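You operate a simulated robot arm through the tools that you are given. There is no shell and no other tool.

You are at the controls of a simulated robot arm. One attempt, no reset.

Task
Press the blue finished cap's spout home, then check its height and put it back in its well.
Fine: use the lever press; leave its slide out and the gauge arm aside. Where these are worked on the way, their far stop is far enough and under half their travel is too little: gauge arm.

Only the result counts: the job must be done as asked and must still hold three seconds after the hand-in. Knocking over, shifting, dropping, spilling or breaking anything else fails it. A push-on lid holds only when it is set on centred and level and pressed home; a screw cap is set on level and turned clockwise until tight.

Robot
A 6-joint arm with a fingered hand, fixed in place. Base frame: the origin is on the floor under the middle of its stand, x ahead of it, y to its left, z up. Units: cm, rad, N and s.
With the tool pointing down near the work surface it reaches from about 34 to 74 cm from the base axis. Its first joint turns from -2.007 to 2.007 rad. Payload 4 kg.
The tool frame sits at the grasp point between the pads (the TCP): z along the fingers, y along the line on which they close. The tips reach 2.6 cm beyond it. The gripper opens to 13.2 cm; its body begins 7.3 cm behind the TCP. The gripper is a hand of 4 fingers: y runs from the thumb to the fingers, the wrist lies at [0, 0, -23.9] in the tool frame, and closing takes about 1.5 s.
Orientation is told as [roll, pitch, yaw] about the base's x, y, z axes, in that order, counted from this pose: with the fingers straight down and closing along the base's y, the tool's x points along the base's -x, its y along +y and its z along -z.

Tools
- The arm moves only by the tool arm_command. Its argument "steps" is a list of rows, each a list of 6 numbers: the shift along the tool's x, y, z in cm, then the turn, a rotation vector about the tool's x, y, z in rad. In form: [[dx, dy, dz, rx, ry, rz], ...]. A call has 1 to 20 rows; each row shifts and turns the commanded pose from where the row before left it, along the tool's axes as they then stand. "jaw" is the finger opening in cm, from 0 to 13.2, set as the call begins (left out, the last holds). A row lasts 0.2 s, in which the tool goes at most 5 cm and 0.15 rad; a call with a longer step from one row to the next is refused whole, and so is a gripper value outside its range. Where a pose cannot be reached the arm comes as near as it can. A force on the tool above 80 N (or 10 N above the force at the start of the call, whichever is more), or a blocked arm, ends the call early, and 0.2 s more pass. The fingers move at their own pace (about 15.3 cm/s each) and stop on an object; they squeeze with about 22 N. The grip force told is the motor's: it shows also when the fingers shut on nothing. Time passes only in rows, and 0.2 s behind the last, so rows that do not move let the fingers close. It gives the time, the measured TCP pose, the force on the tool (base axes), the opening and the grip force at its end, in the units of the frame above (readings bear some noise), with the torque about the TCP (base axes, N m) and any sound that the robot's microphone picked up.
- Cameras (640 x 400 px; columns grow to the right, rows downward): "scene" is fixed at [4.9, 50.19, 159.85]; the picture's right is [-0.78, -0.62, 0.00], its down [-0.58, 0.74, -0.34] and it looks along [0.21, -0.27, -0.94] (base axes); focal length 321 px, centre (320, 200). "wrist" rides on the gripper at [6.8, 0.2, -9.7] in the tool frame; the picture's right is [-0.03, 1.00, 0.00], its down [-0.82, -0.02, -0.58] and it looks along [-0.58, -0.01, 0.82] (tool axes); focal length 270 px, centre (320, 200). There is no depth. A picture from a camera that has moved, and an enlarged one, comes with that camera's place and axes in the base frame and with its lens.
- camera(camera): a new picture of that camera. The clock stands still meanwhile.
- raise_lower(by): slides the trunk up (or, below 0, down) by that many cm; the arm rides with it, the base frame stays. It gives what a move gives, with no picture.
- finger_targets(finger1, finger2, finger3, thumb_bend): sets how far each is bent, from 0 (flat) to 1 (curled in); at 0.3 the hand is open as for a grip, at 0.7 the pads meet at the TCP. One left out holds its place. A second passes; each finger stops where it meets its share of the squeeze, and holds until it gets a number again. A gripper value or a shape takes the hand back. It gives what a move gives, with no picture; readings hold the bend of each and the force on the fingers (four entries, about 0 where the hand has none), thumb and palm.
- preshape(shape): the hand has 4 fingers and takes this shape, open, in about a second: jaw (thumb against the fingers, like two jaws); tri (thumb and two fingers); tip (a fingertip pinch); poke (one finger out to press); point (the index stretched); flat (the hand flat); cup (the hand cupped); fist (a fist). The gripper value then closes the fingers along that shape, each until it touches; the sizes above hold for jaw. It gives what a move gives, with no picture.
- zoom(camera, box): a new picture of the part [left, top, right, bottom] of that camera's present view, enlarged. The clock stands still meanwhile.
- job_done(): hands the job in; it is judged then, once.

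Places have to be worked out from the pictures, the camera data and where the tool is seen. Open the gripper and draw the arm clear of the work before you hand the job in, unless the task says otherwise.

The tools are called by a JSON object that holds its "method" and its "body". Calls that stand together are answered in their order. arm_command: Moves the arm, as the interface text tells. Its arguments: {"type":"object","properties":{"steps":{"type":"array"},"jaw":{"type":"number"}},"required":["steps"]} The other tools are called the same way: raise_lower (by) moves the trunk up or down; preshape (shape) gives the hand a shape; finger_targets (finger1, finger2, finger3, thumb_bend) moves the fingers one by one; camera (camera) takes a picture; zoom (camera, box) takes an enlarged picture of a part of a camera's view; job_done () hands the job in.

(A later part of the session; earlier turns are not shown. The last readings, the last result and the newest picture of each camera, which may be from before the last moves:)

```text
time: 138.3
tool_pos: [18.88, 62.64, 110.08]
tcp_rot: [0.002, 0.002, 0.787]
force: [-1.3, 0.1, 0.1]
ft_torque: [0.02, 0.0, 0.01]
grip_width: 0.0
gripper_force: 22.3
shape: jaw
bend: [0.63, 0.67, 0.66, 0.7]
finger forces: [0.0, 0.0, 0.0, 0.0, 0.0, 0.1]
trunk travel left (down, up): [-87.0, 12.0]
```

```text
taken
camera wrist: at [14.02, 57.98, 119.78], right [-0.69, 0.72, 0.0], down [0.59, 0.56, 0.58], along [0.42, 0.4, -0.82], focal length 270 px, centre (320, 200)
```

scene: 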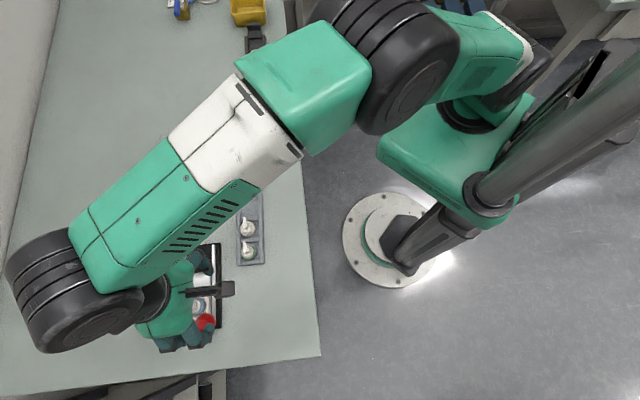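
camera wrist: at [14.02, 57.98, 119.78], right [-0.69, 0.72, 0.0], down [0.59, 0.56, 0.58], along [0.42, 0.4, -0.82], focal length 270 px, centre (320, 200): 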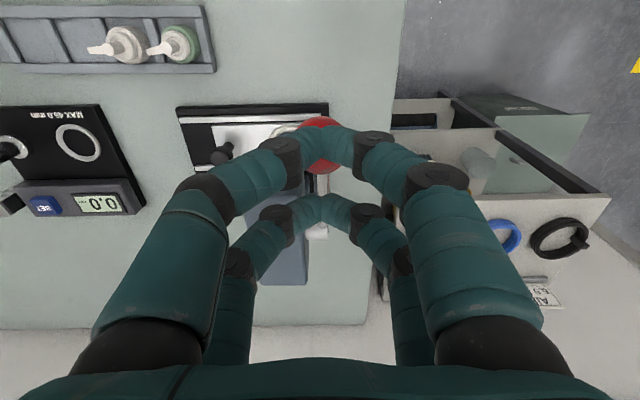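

The lever has returned to its raised position. I move aside and look at the cap under the ram to see whether the spout is now home.

{"method": "arm_command", "body": {"steps": [[0, 0, -1, 0, 0, 0], [0, -1.8, 0, 0, 0, 0], [0, -1.8, 0, 0, 0, 0], [0, -1.8, 0, 0, 0, 0], [0, 0, 0, 0, 0, 0], [0, 0, 0, 0, 0, 0], [0, 0, 0, 0, 0, 0]], "jaw": 7}}

{"method": "zoom", "body": {"camera": "wrist", "box": [280, 100, 380, 190]}}

{"method": "zoom", "body": {"camera": "wrist", "box": [240, 60, 480, 260]}}

```text
time: 139.9
tool_pos: [22.8, 58.73, 111.09]
tcp_rot: [-0.001, 0.003, 0.784]
force: [-1.0, -0.3, 0.1]
ft_torque: [-0.03, 0.04, -0.01]
grip_width: 6.93
gripper_force: 0.1
shape: jaw
bend: [0.72, 0.72, 0.72, 0.7]
finger forces: [0.0, 0.0, 0.0, 0.0, 0.1, 0.0]
trunk travel left (down, up): [-87.0, 12.0]
```

```text
4.44 times, centred on (330, 145) of wrist
camera zoom: at [17.94, 54.09, 120.79], right [-0.69, 0.72, 0.0], down [0.59, 0.56, 0.58], along [0.42, 0.4, -0.82], focal length 1201 px, centre (276, 444)
```

zoom: 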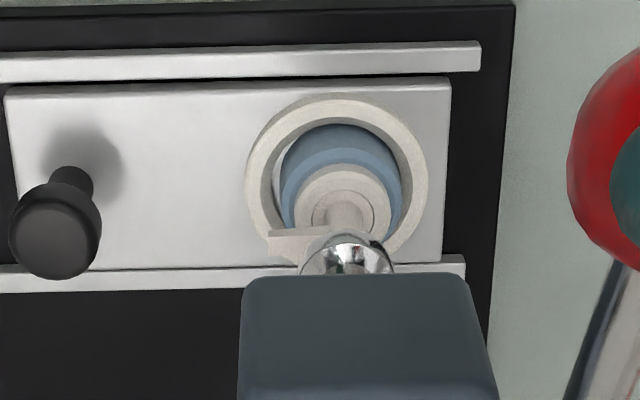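

```text
2.00 times, centred on (360, 160) of wrist
camera zoom: at [17.94, 54.09, 120.79], right [-0.69, 0.72, 0.0], down [0.59, 0.56, 0.58], along [0.42, 0.4, -0.82], focal length 541 px, centre (240, 280)
```

zoom: 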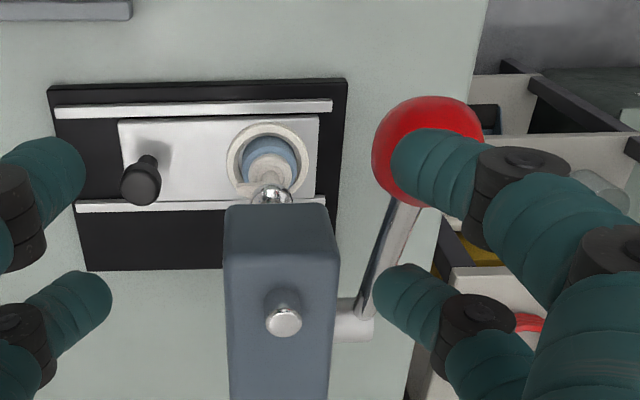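

The inner disc is now flush with only a thin line around it, like the finished white cap — the spout is home. Next I'll pull the slide out: I move behind the knob with the fingers open 10 cm so the front pair can hook in front of it.

{"method": "arm_command", "body": {"steps": [[-1.74, -2.37, 0, 0, 0, 0], [-1.74, -2.37, 0, 0, 0, 0], [-1.74, -2.37, 0, 0, 0, 0], [-1.74, -2.37, 0, 0, 0, 0], [0, 0, 2, 0, 0, 0], [0, 0, 2, 0, 0, 0], [0, 0, 2, 0, 0, 0], [0, 0, 2, 0, 0, 0], [0, 0, 2, 0, 0, 0], [0, 0, 2, 0, 0, 0], [0, 0, 0, 0, 0, 0], [0, 0, 0, 0, 0, 0]], "jaw": 10}}

{"method": "camera", "body": {"camera": "wrist"}}

{"method": "zoom", "body": {"camera": "scene", "box": [110, 190, 270, 330]}}

```text
time: 142.6
tool_pos: [34.32, 56.89, 98.96]
tcp_rot: [0.001, 0.003, 0.785]
force: [0.9, 0.5, 0.3]
ft_torque: [-0.01, -0.01, 0.02]
grip_width: 9.98
gripper_force: 0.1
shape: jaw
bend: [0.63, 0.63, 0.63, 0.5]
finger forces: [0.0, 0.0, 0.0, 0.1, 0.1, 0.0]
trunk travel left (down, up): [-87.0, 12.0]
```

```text
taken
camera wrist: at [29.47, 52.35, 108.74], right [-0.69, 0.72, 0.0], down [0.59, 0.56, 0.58], along [0.42, 0.4, -0.82], focal length 270 px, centre (320, 200)
```

wrist: 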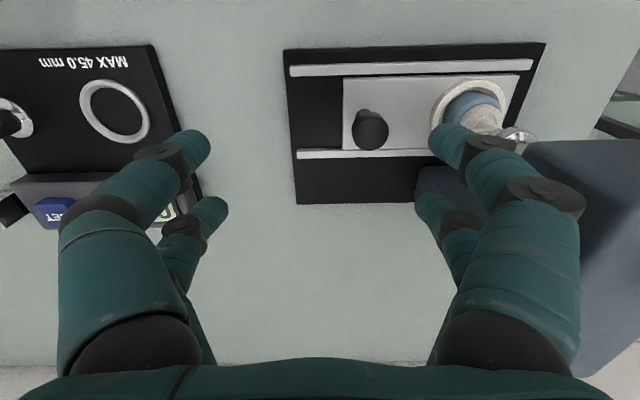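

```text
2.86 times, centred on (190, 260) of scene
camera zoom: at [4.9, 50.19, 159.85], right [-0.78, -0.62, 0.0], down [-0.58, 0.74, -0.34], along [0.21, -0.27, -0.94], focal length 916 px, centre (691, 29)
```

zoom: 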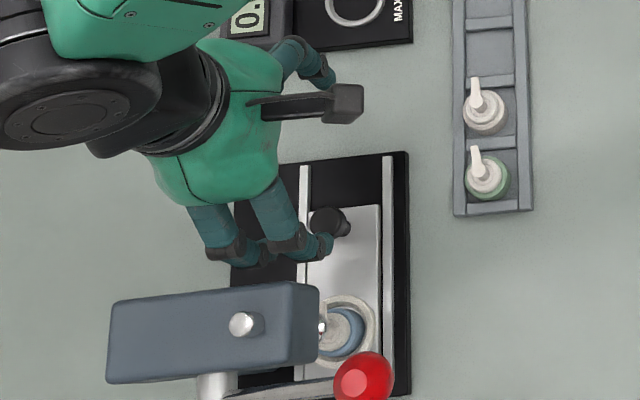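

The knob is between the finger pairs (at y≈3.3, front pair's inner face at 5). I lower to z≈92 in stages.

{"method": "arm_command", "body": {"steps": [[0.12, 0, 1.5, 0, 0, 0], [0, 0, 1.5, 0, 0, 0], [0, 0, 1.5, 0, 0, 0], [0, 0, 0, 0, 0, 0]]}}

{"method": "camera", "body": {"camera": "wrist"}}

{"method": "zoom", "body": {"camera": "scene", "box": [110, 200, 270, 330]}}

```text
time: 143.6
tool_pos: [34.29, 56.96, 94.56]
tcp_rot: [0.002, 0.001, 0.785]
force: [-0.7, 0.4, 0.3]
ft_torque: [0.0, 0.0, -0.03]
grip_width: 9.96
gripper_force: 0.1
shape: jaw
bend: [0.63, 0.63, 0.63, 0.5]
finger forces: [0.1, 0.0, 0.0, 0.0, 0.0, 0.1]
trunk travel left (down, up): [-87.0, 12.0]
```

```text
taken
camera wrist: at [29.36, 52.29, 104.21], right [-0.69, 0.72, 0.0], down [0.59, 0.56, 0.58], along [0.42, 0.4, -0.82], focal length 270 px, centre (320, 200)
```

wrist: 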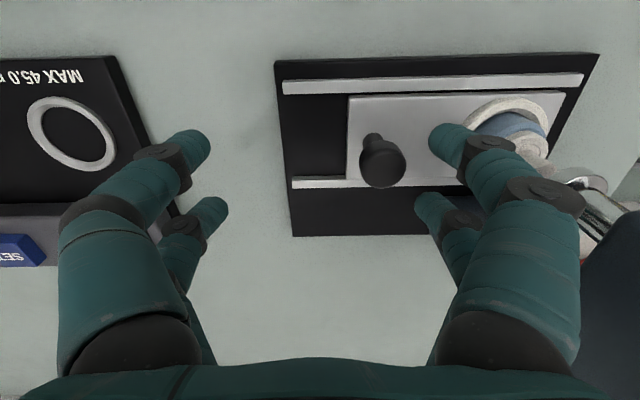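

```text
3.08 times, centred on (190, 265) of scene
camera zoom: at [4.9, 50.19, 159.85], right [-0.78, -0.62, 0.0], down [-0.58, 0.74, -0.34], along [0.21, -0.27, -0.94], focal length 986 px, centre (720, 0)
```

zoom: 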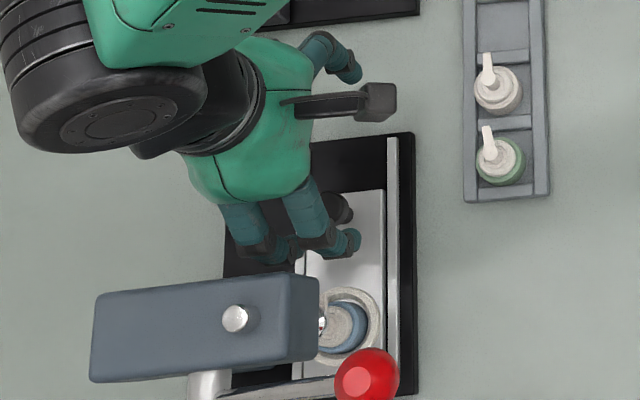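

Clear so far. I lower the last 2.5 cm.

{"method": "arm_command", "body": {"steps": [[0, 0, 0.8, 0, 0, 0], [0, 0, 0.8, 0, 0, 0], [0, 0, 0.6, 0, 0, 0], [0, 0, 0.3, 0, 0, 0], [0, 0, 0, 0, 0, 0]]}}

{"method": "camera", "body": {"camera": "wrist"}}

{"method": "zoom", "body": {"camera": "scene", "box": [110, 200, 270, 330]}}

```text
time: 144.8
tool_pos: [34.3, 56.88, 91.99]
tcp_rot: [0.001, 0.002, 0.784]
force: [-0.2, -0.7, 0.5]
ft_torque: [0.01, 0.0, 0.01]
grip_width: 10.0
gripper_force: 0.0
shape: jaw
bend: [0.63, 0.63, 0.63, 0.5]
finger forces: [0.1, 0.1, 0.0, 0.0, 0.0, 0.0]
trunk travel left (down, up): [-87.0, 12.0]
```

```text
taken
camera wrist: at [29.37, 52.27, 101.72], right [-0.69, 0.72, 0.0], down [0.59, 0.56, 0.58], along [0.42, 0.4, -0.82], focal length 270 px, centre (320, 200)
```

wrist: 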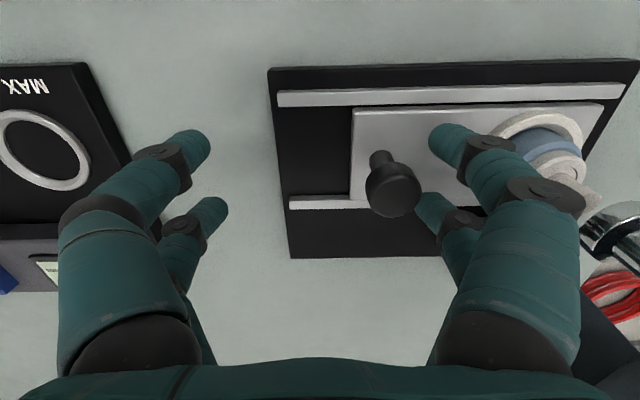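

```text
3.08 times, centred on (190, 265) of scene
camera zoom: at [4.9, 50.19, 159.85], right [-0.78, -0.62, 0.0], down [-0.58, 0.74, -0.34], along [0.21, -0.27, -0.94], focal length 986 px, centre (720, 0)
```

zoom: 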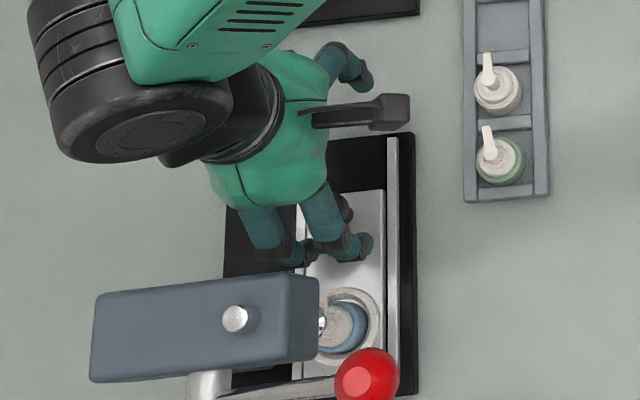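

The front fingertips are down in front of the knob. I centre slightly and draw the slide back along its rails.

{"method": "arm_command", "body": {"steps": [[-0.25, -0.2, 0, 0, 0, 0], [0, -0.3, 0, 0, 0, 0], [0, -0.3, 0, 0, 0, 0], [0, -0.4, 0, 0, 0, 0], [0, -0.4, 0, 0, 0, 0], [0, -0.4, 0, 0, 0, 0], [0, -0.4, 0, 0, 0, 0], [0, -0.4, 0, 0, 0, 0], [0, -0.4, 0, 0, 0, 0], [0, -0.4, 0, 0, 0, 0], [0, -0.4, 0, 0, 0, 0], [0, 0, 0, 0, 0, 0]]}}

{"method": "camera", "body": {"camera": "wrist"}}

{"method": "zoom", "body": {"camera": "scene", "box": [110, 190, 270, 330]}}

```text
time: 147.3
tool_pos: [37.18, 54.29, 92.07]
tcp_rot: [0.0, 0.001, 0.784]
force: [-1.6, -1.2, -0.4]
ft_torque: [-0.01, 0.0, 0.08]
grip_width: 10.01
gripper_force: 0.1
shape: jaw
bend: [0.62, 0.63, 0.63, 0.5]
finger forces: [1.6, 0.0, 0.0, 0.0, 0.0, 0.1]
trunk travel left (down, up): [-87.0, 12.0]
```

```text
taken
camera wrist: at [32.35, 49.55, 101.7], right [-0.69, 0.72, 0.0], down [0.59, 0.56, 0.58], along [0.42, 0.4, -0.82], focal length 270 px, centre (320, 200)
```

wrist: 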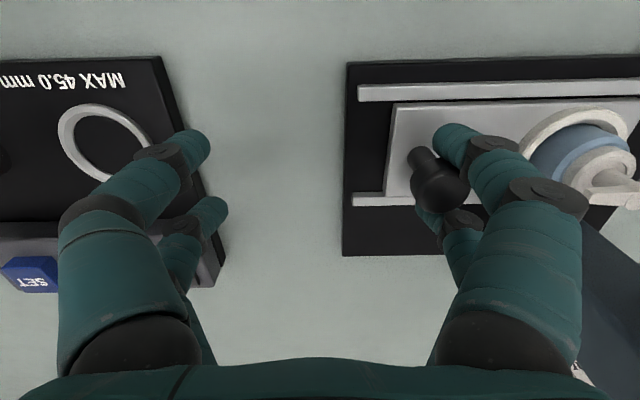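

```text
2.86 times, centred on (190, 260) of scene
camera zoom: at [4.9, 50.19, 159.85], right [-0.78, -0.62, 0.0], down [-0.58, 0.74, -0.34], along [0.21, -0.27, -0.94], focal length 916 px, centre (691, 29)
```

zoom: 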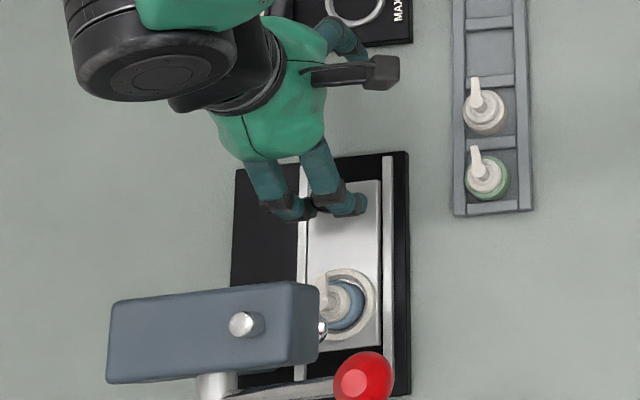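

The slide is coming out with the cap upright. I keep pulling.

{"method": "arm_command", "body": {"steps": [[0, -0.4, 0, 0, 0, 0], [0, -0.4, 0, 0, 0, 0], [0, -0.4, 0, 0, 0, 0], [0, -0.4, 0, 0, 0, 0], [0, -0.4, 0, 0, 0, 0], [0, -0.4, 0, 0, 0, 0], [0, -0.4, 0, 0, 0, 0], [0, -0.4, 0, 0, 0, 0], [0, -0.4, 0, 0, 0, 0], [0, -0.4, 0, 0, 0, 0], [0, -0.4, 0, 0, 0, 0], [0, -0.4, 0, 0, 0, 0], [0, 0, 0, 0, 0, 0]]}}

{"method": "camera", "body": {"camera": "wrist"}}

{"method": "zoom", "body": {"camera": "scene", "box": [110, 190, 270, 330]}}

```text
time: 150.2
tool_pos: [40.64, 50.8, 91.96]
tcp_rot: [0.0, 0.001, 0.785]
force: [-1.2, -0.1, 0.0]
ft_torque: [-0.05, 0.03, 0.1]
grip_width: 10.03
gripper_force: 0.0
shape: jaw
bend: [0.62, 0.63, 0.63, 0.5]
finger forces: [2.0, 0.0, 0.0, 0.0, 0.0, 0.0]
trunk travel left (down, up): [-87.0, 12.0]
```

```text
taken
camera wrist: at [35.74, 46.18, 101.71], right [-0.69, 0.72, 0.0], down [0.59, 0.56, 0.58], along [0.42, 0.4, -0.82], focal length 270 px, centre (320, 200)
```

wrist: 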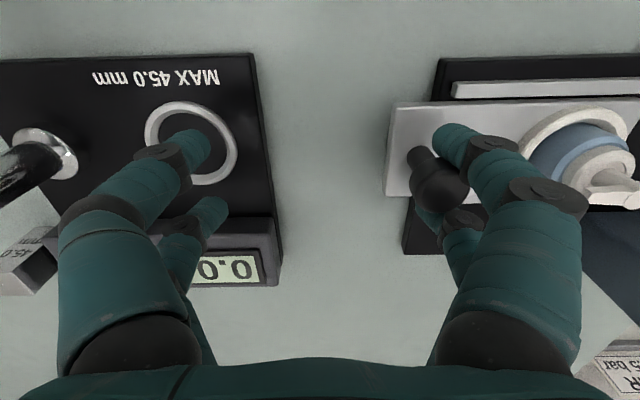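

```text
2.86 times, centred on (190, 260) of scene
camera zoom: at [4.9, 50.19, 159.85], right [-0.78, -0.62, 0.0], down [-0.58, 0.74, -0.34], along [0.21, -0.27, -0.94], focal length 916 px, centre (691, 29)
```

zoom: 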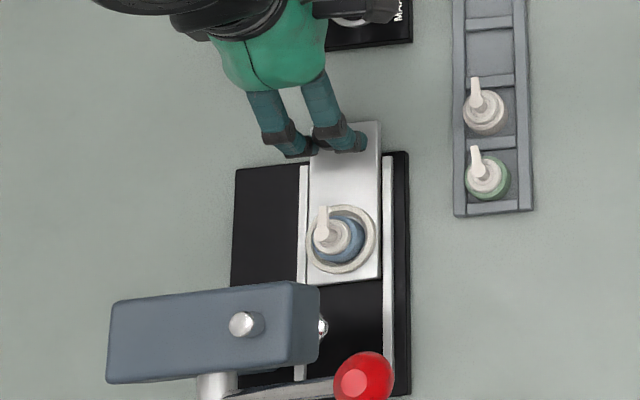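

About 1.7 cm of travel remains to the out stop. I pull on, slower at the end.

{"method": "arm_command", "body": {"steps": [[0, -0.3, 0, 0, 0, 0], [0, -0.3, 0, 0, 0, 0], [0, -0.3, 0, 0, 0, 0], [0, -0.3, 0, 0, 0, 0], [0, 0, 0, 0, 0, 0]]}}

{"method": "arm_command", "body": {"steps": [[0, -0.2, 0, 0, 0, 0], [0, -0.2, 0, 0, 0, 0], [0, 0, 0, 0, 0, 0]]}}

{"method": "arm_command", "body": {"steps": [[0, -0.2, 0, 0, 0, 0], [0, -0.1, 0, 0, 0, 0], [0, 0, 0, 0, 0, 0]]}}

{"method": "zoom", "body": {"camera": "scene", "box": [100, 210, 280, 350]}}

```text
time: 151.3
tool_pos: [41.66, 49.92, 92.13]
tcp_rot: [0.002, 0.003, 0.786]
force: [-0.4, 0.2, -0.1]
ft_torque: [-0.03, 0.03, 0.0]
grip_width: 10.01
gripper_force: 0.1
shape: jaw
bend: [0.63, 0.63, 0.63, 0.5]
finger forces: [0.0, 0.1, 0.0, 0.1, 0.1, 0.1]
trunk travel left (down, up): [-87.0, 12.0]
```

```text
time: 152.2
tool_pos: [41.7, 49.57, 92.11]
tcp_rot: [0.0, 0.002, 0.786]
force: [-0.2, 0.0, -0.4]
ft_torque: [0.0, 0.02, 0.01]
grip_width: 10.03
gripper_force: 0.1
shape: jaw
bend: [0.62, 0.63, 0.63, 0.5]
finger forces: [0.8, 0.0, 0.1, 0.1, 0.1, 0.1]
trunk travel left (down, up): [-87.0, 12.0]
```

```text
time: 152.9
tool_pos: [41.96, 49.48, 92.15]
tcp_rot: [0.0, 0.003, 0.786]
force: [-2.1, 0.8, 0.2]
ft_torque: [-0.04, -0.02, -0.01]
grip_width: 10.05
gripper_force: 0.1
shape: jaw
bend: [0.61, 0.63, 0.63, 0.5]
finger forces: [1.9, 0.0, 0.0, 0.1, 0.0, 0.0]
trunk travel left (down, up): [-87.0, 12.0]
```

```text
2.86 times, centred on (190, 280) of scene
camera zoom: at [4.9, 50.19, 159.85], right [-0.78, -0.62, 0.0], down [-0.58, 0.74, -0.34], along [0.21, -0.27, -0.94], focal length 916 px, centre (691, -29)
```

zoom: 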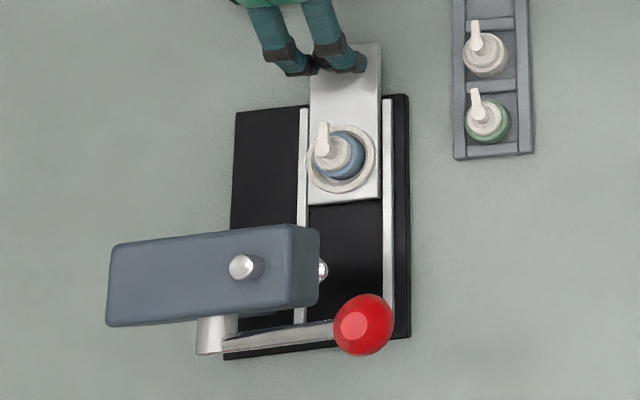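

The slide is back at its original out position, matching the first picture. I ease off the knob, rise clear, and look at the cap.

{"method": "arm_command", "body": {"steps": [[0, 0.4, 0, 0, 0, 0], [0, 0, -1, 0, 0, 0], [0, 0, -2, 0, 0, 0], [0, 0, -3, 0, 0, 0], [0, 0, -4, 0, 0, 0], [0, 0, -3, 0, 0, 0], [0, 0, 0, 0, 0, 0]]}}

{"method": "zoom", "body": {"camera": "scene", "box": [100, 210, 280, 350]}}

{"method": "zoom", "body": {"camera": "scene", "box": [177, 253, 217, 278]}}

```text
time: 154.6
tool_pos: [41.59, 49.73, 105.03]
tcp_rot: [-0.001, 0.003, 0.785]
force: [-0.5, 0.3, -1.1]
ft_torque: [0.0, 0.0, -0.02]
grip_width: 9.99
gripper_force: 0.1
shape: jaw
bend: [0.63, 0.63, 0.63, 0.5]
finger forces: [0.0, 0.0, 0.0, 0.0, 0.0, 0.1]
trunk travel left (down, up): [-87.0, 12.0]
```

```text
2.86 times, centred on (190, 280) of scene
camera zoom: at [4.9, 50.19, 159.85], right [-0.78, -0.62, 0.0], down [-0.58, 0.74, -0.34], along [0.21, -0.27, -0.94], focal length 916 px, centre (691, -29)
```

zoom: 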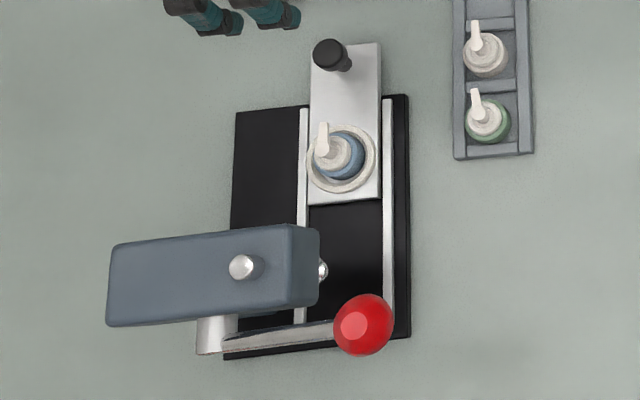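

```text
16.00 times, centred on (197, 266) of scene
camera zoom: at [4.9, 50.19, 159.85], right [-0.78, -0.62, 0.0], down [-0.58, 0.74, -0.34], along [0.21, -0.27, -0.94], focal length 5129 px, centre (2288, -848)
```

zoom: 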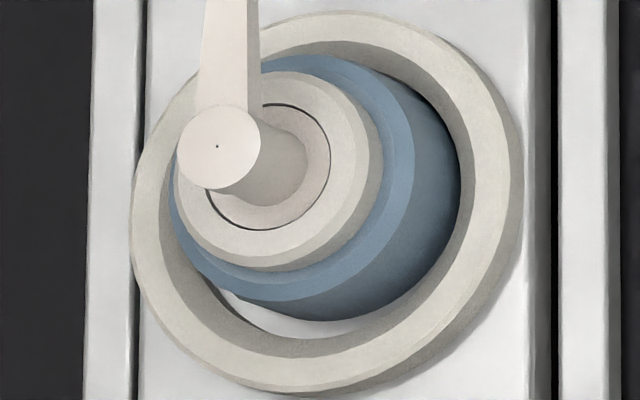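

The spout is visibly flush in its collar. I turn back to yaw 2.353 and go over the nest to pick the cap up again.

{"method": "arm_command", "body": {"steps": [[0, 0, 0, 0, 0, -0.1425], [0, 0, 0, 0, 0, -0.1425], [0, 0, 0, 0, 0, -0.1425], [0, 0, 0, 0, 0, -0.1425], [0, 0, 0, 0, 0, -0.1425], [0, 0, 0, 0, 0, -0.1425], [0, 0, 0, 0, 0, -0.1425], [0, 0, 0, 0, 0, -0.1425], [0, 0, 0, 0, 0, -0.1425], [0, 0, 0, 0, 0, -0.1425], [0, 0, 0, 0, 0, -0.1425], [-1.8, 0.026, 0, 0, 0, 0], [-1.8, 0.026, 0, 0, 0, 0], [-1.8, 0.026, 0, 0, 0, 0], [-1.8, 0.026, 0, 0, 0, 0], [-1.8, 0.026, 0, 0, 0, 0], [-1.8, 0.026, 0, 0, 0, 0], [-1.8, 0.026, 0, 0, 0, 0], [0, 0, 0, 0, 0, 0]], "jaw": 5}}

{"method": "arm_command", "body": {"steps": [[0, 0, 2, 0, 0, 0], [0, 0, 2, 0, 0, 0], [0, 0, 2, 0, 0, 0], [0, 0, 2, 0, 0, 0], [0, 0, 0, 0, 0, 0], [0, 0, 0, 0, 0, 0]]}}

{"method": "zoom", "body": {"camera": "wrist", "box": [220, 80, 420, 205]}}

```text
time: 158.6
tool_pos: [32.6, 58.65, 105.15]
tcp_rot: [0.002, -0.002, 2.352]
force: [0.0, -0.4, 0.4]
ft_torque: [0.0, 0.04, 0.01]
grip_width: 5.07
gripper_force: 0.0
shape: jaw
bend: [0.73, 0.73, 0.73, 0.7]
finger forces: [0.0, 0.0, 0.0, 0.1, 0.0, 0.0]
trunk travel left (down, up): [-87.0, 12.0]
```

```text
time: 159.9
tool_pos: [32.61, 58.61, 96.98]
tcp_rot: [0.001, -0.003, 2.352]
force: [-0.9, 0.3, -0.2]
ft_torque: [0.03, -0.01, 0.01]
grip_width: 5.01
gripper_force: 0.0
shape: jaw
bend: [0.73, 0.73, 0.73, 0.7]
finger forces: [0.0, 0.0, 0.0, 0.1, 0.0, 0.1]
trunk travel left (down, up): [-87.0, 12.0]
```

```text
3.20 times, centred on (320, 142) of wrist
camera zoom: at [37.42, 53.69, 106.74], right [-0.73, -0.69, 0.0], down [-0.56, 0.59, 0.58], along [-0.4, 0.42, -0.82], focal length 865 px, centre (320, 384)
```

zoom: 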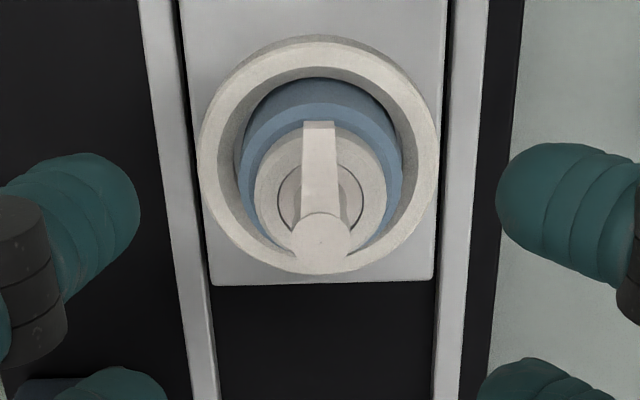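

The cap is centred below the hand. I descend to the same height as at release (z≈91.6) with the fingers at 4.4 cm.

{"method": "arm_command", "body": {"steps": [[0, 0, 1.5, 0, 0, 0], [0, 0, 1.5, 0, 0, 0], [0, 0, 1.2, 0, 0, 0], [0, 0, 0.8, 0, 0, 0], [0, 0, 0.35, 0, 0, 0], [0, 0, 0, 0, 0, 0], [0, 0, 0, 0, 0, 0]], "jaw": 4.4}}

{"method": "zoom", "body": {"camera": "wrist", "box": [220, 80, 420, 225]}}

```text
time: 161.6
tool_pos: [32.53, 58.55, 91.75]
tcp_rot: [0.001, 0.0, 2.353]
force: [-0.6, 0.5, -0.4]
ft_torque: [-0.01, 0.01, -0.02]
grip_width: 4.42
gripper_force: 0.0
shape: jaw
bend: [0.73, 0.73, 0.73, 0.7]
finger forces: [0.0, 0.1, 0.1, 0.0, 0.1, 0.0]
trunk travel left (down, up): [-87.0, 12.0]
```

```text
2.76 times, centred on (320, 152) of wrist
camera zoom: at [37.43, 53.69, 101.35], right [-0.73, -0.69, 0.0], down [-0.56, 0.59, 0.58], along [-0.4, 0.42, -0.82], focal length 746 px, centre (320, 331)
```

zoom: 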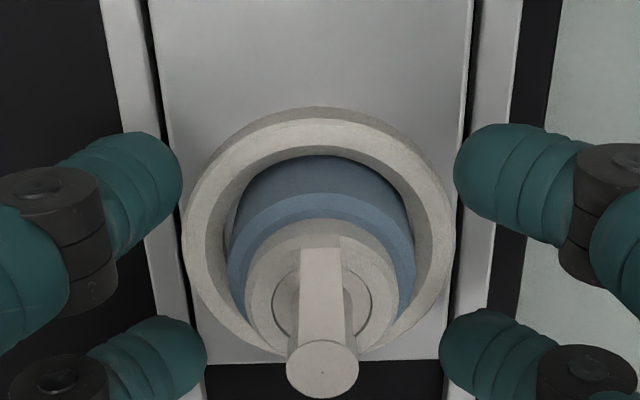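

Height and centring match the earlier hold. I close on the cap.

{"method": "arm_command", "body": {"steps": [[0, 0, 0, 0, 0, 0], [0, 0, 0, 0, 0, 0], [0, 0, 0, 0, 0, 0], [0, 0, 0, 0, 0, 0]], "jaw": 1.2}}

{"method": "arm_command", "body": {"steps": [[0, 0, 0, 0, 0, 0], [0, 0, 0, 0, 0, 0], [0, 0, 0, 0, 0, 0]], "jaw": 0.4}}

{"method": "zoom", "body": {"camera": "wrist", "box": [220, 80, 420, 225]}}

```text
time: 162.6
tool_pos: [32.54, 58.54, 91.85]
tcp_rot: [0.0, -0.002, 2.353]
force: [-3.4, -1.7, 11.0]
ft_torque: [-0.13, 0.19, 0.0]
grip_width: 1.48
gripper_force: 0.1
shape: jaw
bend: [0.71, 0.71, 0.7, 0.7]
finger forces: [5.7, 6.0, 4.5, 0.1, 0.0, 0.0]
trunk travel left (down, up): [-87.0, 12.0]
```

```text
time: 163.3
tool_pos: [32.62, 58.53, 91.84]
tcp_rot: [0.001, -0.002, 2.354]
force: [-1.9, 0.6, 10.4]
ft_torque: [0.05, 0.14, -0.06]
grip_width: 0.72
gripper_force: 0.1
shape: jaw
bend: [0.67, 0.67, 0.66, 0.7]
finger forces: [5.3, 6.4, 9.5, 0.0, 1.2, 0.0]
trunk travel left (down, up): [-87.0, 12.0]
```

```text
2.76 times, centred on (320, 152) of wrist
camera zoom: at [37.37, 53.64, 101.46], right [-0.73, -0.69, 0.0], down [-0.56, 0.59, 0.58], along [-0.4, 0.42, -0.82], focal length 746 px, centre (320, 331)
```

zoom: 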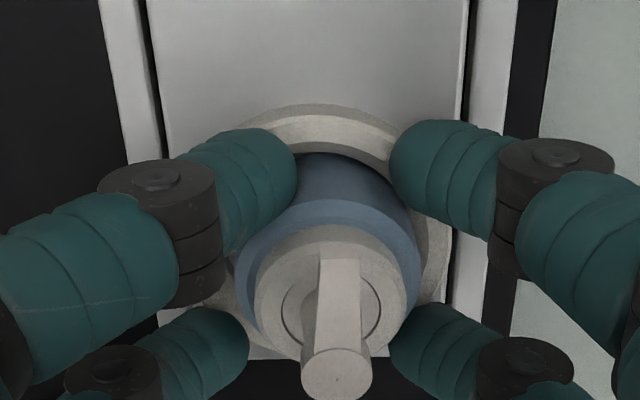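

The fingertips are resting on the nest ring (10 N up) instead of reaching the cap fully. I open again, rise 0.2 cm, and close once more.

{"method": "arm_command", "body": {"steps": [[0, 0, -0.1, 0, 0, 0], [0, 0, -0.1, 0, 0, 0], [0, 0, 0, 0, 0, 0], [0, 0, 0, 0, 0, 0]], "jaw": 4.0}}

{"method": "arm_command", "body": {"steps": [[0, 0, 0, 0, 0, 0], [0, 0, 0, 0, 0, 0], [0, 0, 0, 0, 0, 0], [0, 0, 0, 0, 0, 0]], "jaw": 1.4}}

{"method": "zoom", "body": {"camera": "wrist", "box": [220, 80, 420, 225]}}

```text
time: 164.3
tool_pos: [32.65, 58.58, 91.92]
tcp_rot: [0.0, 0.0, 2.354]
force: [0.0, -0.2, 0.3]
ft_torque: [-0.01, 0.0, -0.01]
grip_width: 3.97
gripper_force: 0.1
shape: jaw
bend: [0.73, 0.73, 0.73, 0.7]
finger forces: [0.0, 0.1, 0.0, 0.1, 0.0, 0.0]
trunk travel left (down, up): [-87.0, 12.0]
```

```text
time: 165.3
tool_pos: [32.59, 58.59, 91.87]
tcp_rot: [0.001, -0.001, 2.354]
force: [0.1, -0.2, 0.3]
ft_torque: [-0.03, 0.0, -0.03]
grip_width: 1.46
gripper_force: 0.0
shape: jaw
bend: [0.72, 0.72, 0.72, 0.7]
finger forces: [0.3, 0.5, 0.2, 0.0, 0.5, 0.0]
trunk travel left (down, up): [-87.0, 12.0]
```

```text
2.76 times, centred on (320, 152) of wrist
camera zoom: at [37.45, 53.68, 101.58], right [-0.73, -0.69, 0.0], down [-0.56, 0.59, 0.58], along [-0.4, 0.42, -0.82], focal length 746 px, centre (320, 331)
```

zoom: 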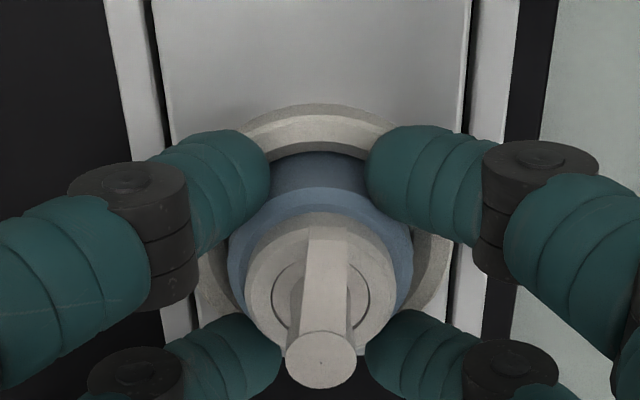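

All four digits now touch the cap lightly and evenly. I close firmly.

{"method": "arm_command", "body": {"steps": [[0, 0, 0, 0, 0, 0], [0, 0, 0, 0, 0, 0], [0, 0, 0, 0, 0, 0]], "jaw": 0.4}}

{"method": "arm_command", "body": {"steps": [[0, 0, -0.3, 0, 0, 0], [0, 0, -0.3, 0, 0, 0], [0, 0, -0.4, 0, 0, 0], [0, 0, 0, 0, 0, 0]]}}

{"method": "zoom", "body": {"camera": "wrist", "box": [220, 80, 420, 225]}}

```text
time: 166.2
tool_pos: [32.65, 58.58, 91.78]
tcp_rot: [0.002, 0.0, 2.353]
force: [-1.3, -0.1, -0.3]
ft_torque: [0.03, 0.05, 0.0]
grip_width: 0.88
gripper_force: 9.5
shape: jaw
bend: [0.72, 0.72, 0.72, 0.71]
finger forces: [11.0, 8.6, 9.5, 0.1, 6.4, 0.0]
trunk travel left (down, up): [-87.0, 12.0]
```

```text
time: 167.2
tool_pos: [32.67, 58.51, 92.86]
tcp_rot: [0.003, -0.001, 2.354]
force: [0.1, -1.4, -0.8]
ft_torque: [0.0, -0.01, 0.01]
grip_width: 0.87
gripper_force: 10.0
shape: jaw
bend: [0.72, 0.72, 0.72, 0.71]
finger forces: [11.1, 8.2, 9.5, 0.1, 6.5, 0.0]
trunk travel left (down, up): [-87.0, 12.0]
```

```text
2.76 times, centred on (320, 152) of wrist
camera zoom: at [37.44, 53.67, 102.61], right [-0.73, -0.69, 0.0], down [-0.56, 0.59, 0.58], along [-0.4, 0.42, -0.82], focal length 746 px, centre (320, 331)
```

zoom: 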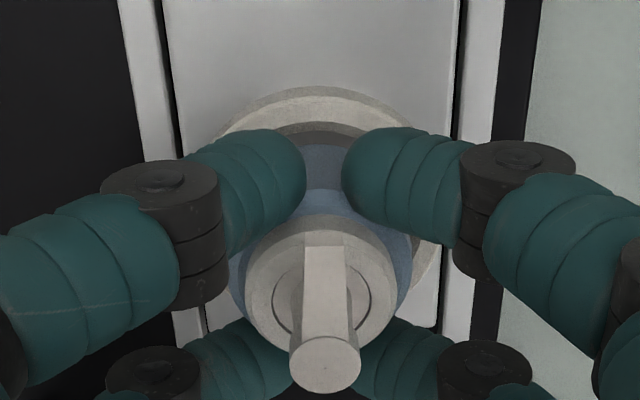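

The cap is held again and lifted. I rise well clear, turn to yaw 0.785 (fingers along the bench line, post falling between them) and carry it over the gauge nest.

{"method": "arm_command", "body": {"steps": [[0, 0, -1, 0, 0, 0], [0, 0, -2, 0, 0, 0], [0, 0, -3, 0, 0, 0], [0, 0, -3, 0, 0, 0], [0, 0, -2.5, 0, 0, 0], [0, 0, 0, 0, 0, 0.1425], [0, 0, 0, 0, 0, 0.1425], [0, 0, 0, 0, 0, 0.1425], [0, 0, 0, 0, 0, 0.1425], [0, 0, 0, 0, 0, 0.1425], [0, 0, 0, 0, 0, 0.1425], [0, 0, 0, 0, 0, 0.1425], [0, 0, 0, 0, 0, 0.1425], [0, 0, 0, 0, 0, 0.1425], [0, 0, 0, 0, 0, 0.1425], [0, 0, 0, 0, 0, 0.1425], [0, 0, 0, 0, 0, 0]]}}

{"method": "arm_command", "body": {"steps": [[0.02, -1.5, 0, 0, 0, 0], [0.02, -2.1, 0, 0, 0, 0], [0.02, -2.1, 0, 0, 0, 0], [0.02, -2.1, 0, 0, 0, 0], [0.02, -2.1, 0, 0, 0, 0], [0.02, -2.1, 0, 0, 0, 0], [0.02, -2.1, 0, 0, 0, 0], [0.02, -2.1, 0, 0, 0, 0], [0.02, -2.0, 0, 0, 0, 0], [0, 0, 0, 0, 0, 0], [0, 0, 0, 0, 0, 0]]}}

{"method": "camera", "body": {"camera": "wrist"}}

```text
time: 170.8
tool_pos: [32.7, 58.51, 104.52]
tcp_rot: [0.001, 0.001, 0.784]
force: [1.1, 0.1, -0.2]
ft_torque: [0.0, -0.03, 0.02]
grip_width: 0.87
gripper_force: 9.8
shape: jaw
bend: [0.72, 0.72, 0.72, 0.71]
finger forces: [11.3, 8.4, 9.9, 0.0, 6.8, 0.0]
trunk travel left (down, up): [-87.0, 12.0]
```

```text
time: 173.2
tool_pos: [45.51, 45.62, 104.37]
tcp_rot: [0.002, 0.002, 0.785]
force: [-0.1, 0.4, 0.7]
ft_torque: [0.0, -0.02, 0.01]
grip_width: 0.85
gripper_force: 10.0
shape: jaw
bend: [0.72, 0.72, 0.72, 0.71]
finger forces: [11.7, 8.7, 10.2, 0.0, 7.2, 0.2]
trunk travel left (down, up): [-87.0, 12.0]
```

```text
taken
camera wrist: at [40.62, 40.96, 114.09], right [-0.69, 0.72, 0.0], down [0.59, 0.56, 0.58], along [0.42, 0.4, -0.82], focal length 270 px, centre (320, 200)
```

wrist: 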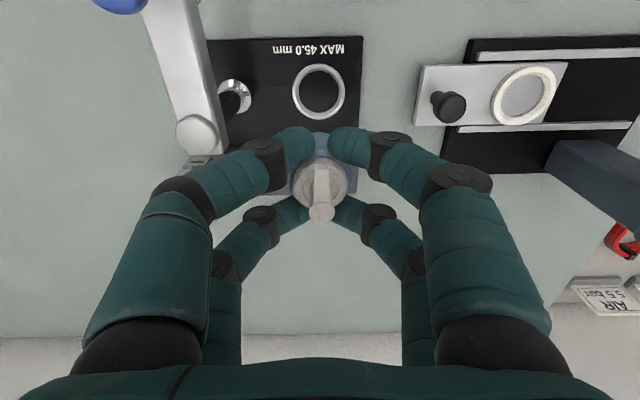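

The gauge ring lies just ahead in view, slightly towards the robot side. I shift +0.4 in x and lower to z≈97, then zoom.

{"method": "arm_command", "body": {"steps": [[0.4, 0, 0, 0, 0, 0], [0, 0, 2, 0, 0, 0], [0, 0, 2, 0, 0, 0], [0, 0, 2, 0, 0, 0], [0, 0, 1.4, 0, 0, 0], [0, 0, 0, 0, 0, 0], [0, 0, 0, 0, 0, 0]]}}

{"method": "zoom", "body": {"camera": "wrist", "box": [220, 40, 420, 205]}}

{"method": "zoom", "body": {"camera": "scene", "box": [140, 100, 260, 220]}}

```text
time: 174.8
tool_pos: [45.25, 45.35, 96.95]
tcp_rot: [0.002, 0.003, 0.787]
force: [-0.7, 0.2, 1.0]
ft_torque: [-0.01, -0.01, -0.03]
grip_width: 0.87
gripper_force: 10.1
shape: jaw
bend: [0.72, 0.72, 0.72, 0.71]
finger forces: [12.1, 9.2, 10.4, 0.0, 7.5, 0.1]
trunk travel left (down, up): [-87.0, 12.0]
```

```text
2.42 times, centred on (320, 122) of wrist
camera zoom: at [40.32, 40.73, 106.69], right [-0.69, 0.72, 0.0], down [0.59, 0.56, 0.58], along [0.42, 0.4, -0.82], focal length 655 px, centre (320, 388)
```

zoom: 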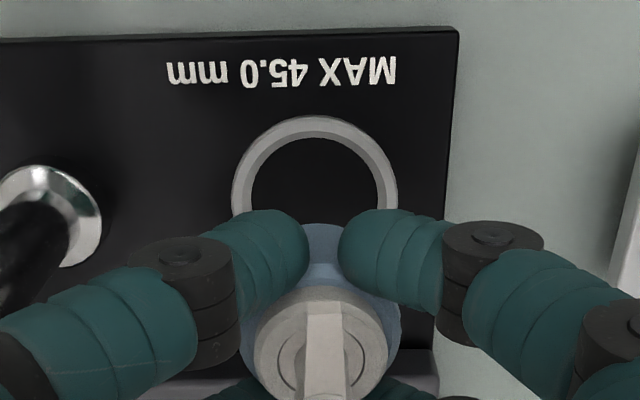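

```text
3.33 times, centred on (200, 160) of scene
camera zoom: at [4.9, 50.19, 159.85], right [-0.78, -0.62, 0.0], down [-0.58, 0.74, -0.34], along [0.21, -0.27, -0.94], focal length 1069 px, centre (720, 333)
```

zoom: 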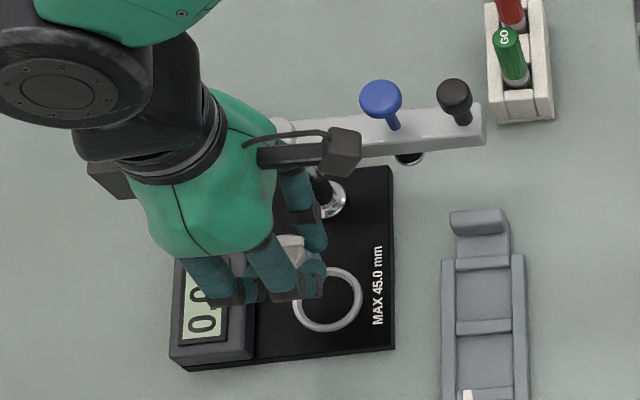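

The gauge ring is aligned in x and about 0.14 off in y. I correct and lower to z≈93.

{"method": "arm_command", "body": {"steps": [[0.03, -0.14, 0, 0, 0, 0], [0, 0, 1.2, 0, 0, 0], [0, 0, 1.2, 0, 0, 0], [0, 0, 1.0, 0, 0, 0], [0, 0, 0.6, 0, 0, 0], [0, 0, 0, 0, 0, 0], [0, 0, 0, 0, 0, 0]]}}

{"method": "zoom", "body": {"camera": "wrist", "box": [220, 60, 420, 205]}}

{"method": "camera", "body": {"camera": "wrist"}}

{"method": "zoom", "body": {"camera": "scene", "box": [140, 100, 260, 220]}}

```text
time: 176.3
tool_pos: [45.25, 45.29, 92.91]
tcp_rot: [0.003, 0.001, 0.786]
force: [1.1, 0.3, 1.2]
ft_torque: [0.0, -0.01, -0.01]
grip_width: 0.85
gripper_force: 9.6
shape: jaw
bend: [0.72, 0.72, 0.72, 0.71]
finger forces: [12.4, 9.5, 10.5, 0.0, 7.5, 0.0]
trunk travel left (down, up): [-87.0, 12.0]
```

```text
2.76 times, centred on (320, 132) of wrist
camera zoom: at [40.36, 40.55, 102.65], right [-0.69, 0.72, 0.0], down [0.59, 0.56, 0.58], along [0.42, 0.4, -0.82], focal length 746 px, centre (320, 386)
```

zoom: 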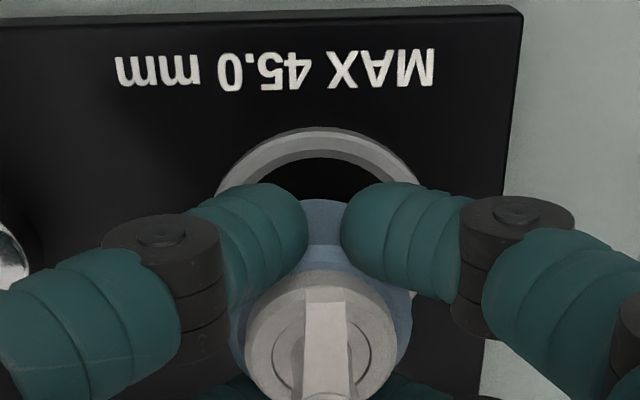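

```text
taken
camera wrist: at [40.36, 40.55, 102.65], right [-0.69, 0.72, 0.0], down [0.59, 0.56, 0.58], along [0.42, 0.4, -0.82], focal length 270 px, centre (320, 200)
```

wrist: 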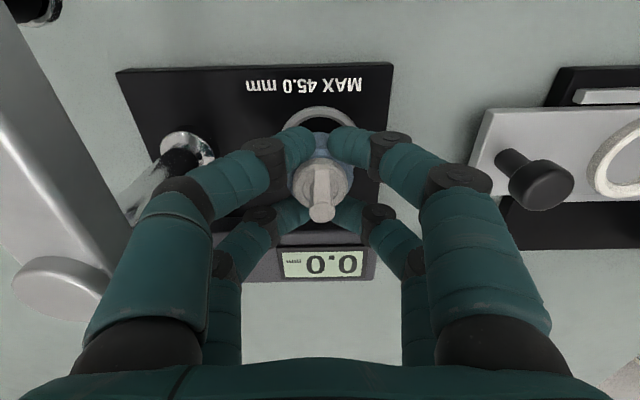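

```text
3.33 times, centred on (200, 160) of scene
camera zoom: at [4.9, 50.19, 159.85], right [-0.78, -0.62, 0.0], down [-0.58, 0.74, -0.34], along [0.21, -0.27, -0.94], focal length 1069 px, centre (720, 333)
```

zoom: 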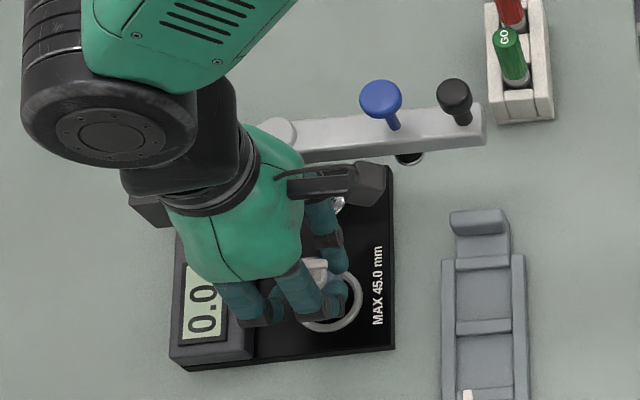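

Alignment is good. I lower on in small steps, watching the force.

{"method": "arm_command", "body": {"steps": [[0, 0, 0.4, 0, 0, 0], [0, 0, 0.4, 0, 0, 0], [0, 0, 0.3, 0, 0, 0], [0, 0, 0.2, 0, 0, 0], [0, 0, 0, 0, 0, 0]]}}

{"method": "arm_command", "body": {"steps": [[0, 0, 0.12, 0, 0, 0], [0, 0, 0.12, 0, 0, 0], [0, 0, 0, 0, 0, 0]]}}

{"method": "arm_command", "body": {"steps": [[0, 0, 0.12, 0, 0, 0], [0, 0, 0.12, 0, 0, 0], [0, 0, 0, 0, 0, 0]]}}

{"method": "zoom", "body": {"camera": "wrist", "box": [220, 60, 420, 205]}}

```text
time: 177.6
tool_pos: [45.18, 45.07, 91.66]
tcp_rot: [0.001, 0.001, 0.786]
force: [-0.2, -0.2, 0.7]
ft_torque: [0.03, 0.04, -0.03]
grip_width: 0.86
gripper_force: 10.0
shape: jaw
bend: [0.72, 0.72, 0.72, 0.71]
finger forces: [12.4, 9.6, 10.7, 0.1, 7.5, 0.0]
trunk travel left (down, up): [-87.0, 12.0]
```

```text
time: 178.3
tool_pos: [45.24, 45.22, 91.53]
tcp_rot: [0.002, 0.002, 0.785]
force: [0.7, 0.3, -1.0]
ft_torque: [-0.01, -0.01, 0.01]
grip_width: 0.84
gripper_force: 10.0
shape: jaw
bend: [0.72, 0.72, 0.72, 0.71]
finger forces: [12.4, 9.4, 10.8, 0.0, 7.7, 0.1]
trunk travel left (down, up): [-87.0, 12.0]
```

```text
time: 179.2
tool_pos: [45.2, 45.16, 91.19]
tcp_rot: [0.002, 0.001, 0.785]
force: [0.2, -0.5, -1.4]
ft_torque: [0.0, -0.02, 0.0]
grip_width: 0.84
gripper_force: 10.7
shape: jaw
bend: [0.72, 0.72, 0.72, 0.71]
finger forces: [12.4, 9.5, 10.7, 0.1, 7.7, 0.0]
trunk travel left (down, up): [-87.0, 12.0]
```

```text
2.76 times, centred on (320, 132) of wrist
camera zoom: at [40.34, 40.56, 100.87], right [-0.69, 0.72, 0.0], down [0.59, 0.56, 0.58], along [0.42, 0.4, -0.82], focal length 746 px, centre (320, 386)
```

zoom: 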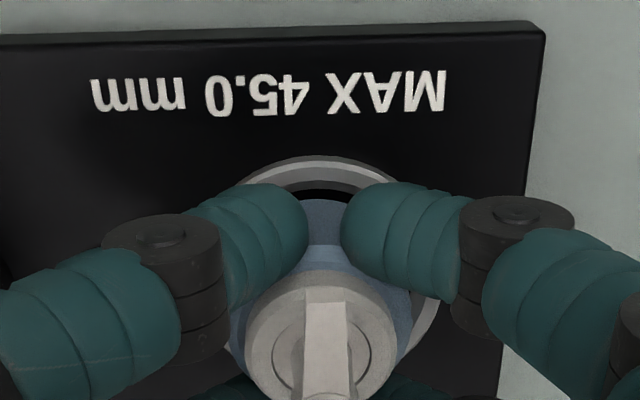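

No contact yet at z≈91.15. I keep lowering in 0.1 cm steps.

{"method": "arm_command", "body": {"steps": [[0, 0, 0.1, 0, 0, 0], [0, 0, 0.1, 0, 0, 0], [0, 0, 0, 0, 0, 0]]}}

{"method": "arm_command", "body": {"steps": [[0, 0, 0.1, 0, 0, 0], [0, 0, 0.1, 0, 0, 0], [0, 0, 0, 0, 0, 0]]}}

{"method": "zoom", "body": {"camera": "wrist", "box": [220, 60, 420, 205]}}

```text
time: 179.9
tool_pos: [45.13, 45.09, 91.07]
tcp_rot: [0.002, 0.003, 0.785]
force: [-0.8, 0.7, 0.9]
ft_torque: [0.01, 0.0, 0.01]
grip_width: 0.86
gripper_force: 9.4
shape: jaw
bend: [0.72, 0.72, 0.72, 0.71]
finger forces: [12.4, 9.6, 10.7, 0.1, 7.7, 0.1]
trunk travel left (down, up): [-87.0, 12.0]
```

```text
time: 180.8
tool_pos: [45.11, 45.23, 90.75]
tcp_rot: [0.001, 0.001, 0.785]
force: [-0.5, 0.5, -0.7]
ft_torque: [0.01, 0.0, -0.01]
grip_width: 0.85
gripper_force: 9.9
shape: jaw
bend: [0.72, 0.72, 0.72, 0.71]
finger forces: [12.6, 9.5, 10.7, 0.1, 7.7, 0.0]
trunk travel left (down, up): [-87.0, 12.0]
```

```text
2.76 times, centred on (320, 132) of wrist
camera zoom: at [40.36, 40.58, 100.48], right [-0.69, 0.72, 0.0], down [0.59, 0.56, 0.58], along [0.42, 0.4, -0.82], focal length 746 px, centre (320, 386)
```

zoom: 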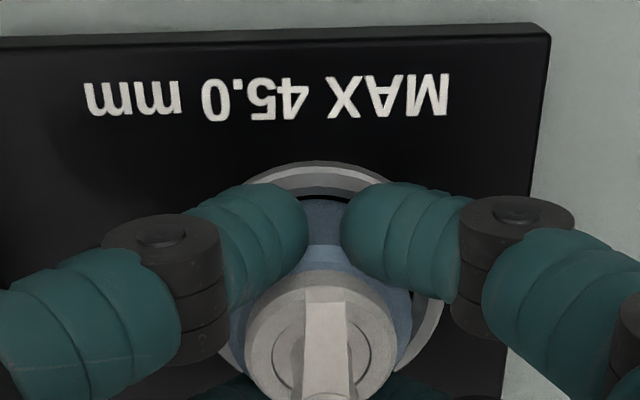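

Still free; the cap is entering the ring. I go on in 0.1 cm steps until it seats.

{"method": "arm_command", "body": {"steps": [[0, 0, 0.1, 0, 0, 0], [0, 0, 0.1, 0, 0, 0], [0, 0, 0, 0, 0, 0]]}}

{"method": "arm_command", "body": {"steps": [[0, 0, 0.1, 0, 0, 0], [0, 0, 0, 0, 0, 0]]}}

{"method": "zoom", "body": {"camera": "wrist", "box": [220, 60, 420, 205]}}

```text
time: 181.6
tool_pos: [45.22, 45.19, 90.6]
tcp_rot: [0.003, -0.001, 0.784]
force: [0.6, 0.3, 6.3]
ft_torque: [0.11, -0.03, 0.04]
grip_width: 0.85
gripper_force: 9.9
shape: jaw
bend: [0.72, 0.72, 0.72, 0.71]
finger forces: [13.4, 11.5, 11.7, 0.0, 8.4, 0.0]
trunk travel left (down, up): [-87.0, 12.0]
```

```text
time: 182.2
tool_pos: [45.16, 45.2, 90.76]
tcp_rot: [0.001, -0.001, 0.785]
force: [0.1, 0.7, 11.8]
ft_torque: [0.11, -0.02, 0.04]
grip_width: 0.84
gripper_force: 10.1
shape: jaw
bend: [0.72, 0.72, 0.72, 0.71]
finger forces: [13.9, 11.4, 13.0, 0.0, 8.9, 0.0]
trunk travel left (down, up): [-87.0, 12.0]
```

```text
2.76 times, centred on (320, 132) of wrist
camera zoom: at [40.32, 40.52, 100.3], right [-0.69, 0.72, 0.0], down [0.59, 0.56, 0.58], along [0.42, 0.4, -0.82], focal length 746 px, centre (320, 386)
```

zoom: 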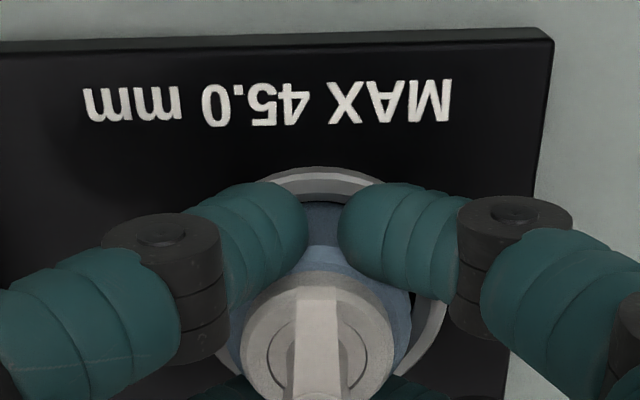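

Firm, even contact (11.8 N) with the cap inside the ring: it's on the floor. I ease up slightly and open just enough to release.

{"method": "arm_command", "body": {"steps": [[0, 0, -0.08, 0, 0, 0], [0, 0, 0, 0, 0, 0]]}}

{"method": "arm_command", "body": {"steps": [[0, 0, 0, 0, 0, 0], [0, 0, 0, 0, 0, 0], [0, 0, 0, 0, 0, 0]], "jaw": 2.6}}

{"method": "zoom", "body": {"camera": "wrist", "box": [220, 60, 420, 205]}}

```text
time: 182.8
tool_pos: [45.13, 45.13, 90.73]
tcp_rot: [0.002, 0.001, 0.785]
force: [2.0, 2.3, 8.8]
ft_torque: [0.12, -0.06, -0.01]
grip_width: 0.86
gripper_force: 9.8
shape: jaw
bend: [0.72, 0.72, 0.72, 0.71]
finger forces: [13.7, 12.3, 13.3, 0.1, 8.7, 0.1]
trunk travel left (down, up): [-87.0, 12.0]
```

```text
time: 183.6
tool_pos: [45.26, 45.14, 90.47]
tcp_rot: [0.0, 0.002, 0.785]
force: [0.3, 0.5, 0.5]
ft_torque: [0.01, -0.01, -0.01]
grip_width: 2.61
gripper_force: 0.2
shape: jaw
bend: [0.73, 0.73, 0.73, 0.7]
finger forces: [0.0, 0.0, 0.1, 0.0, 0.0, 0.0]
trunk travel left (down, up): [-87.0, 12.0]
```

```text
2.76 times, centred on (320, 132) of wrist
camera zoom: at [40.32, 40.52, 100.24], right [-0.69, 0.72, 0.0], down [0.59, 0.56, 0.57], along [0.42, 0.4, -0.82], focal length 746 px, centre (320, 386)
```

zoom: 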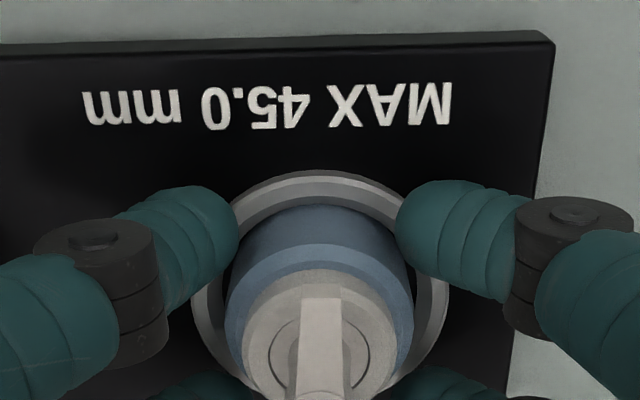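

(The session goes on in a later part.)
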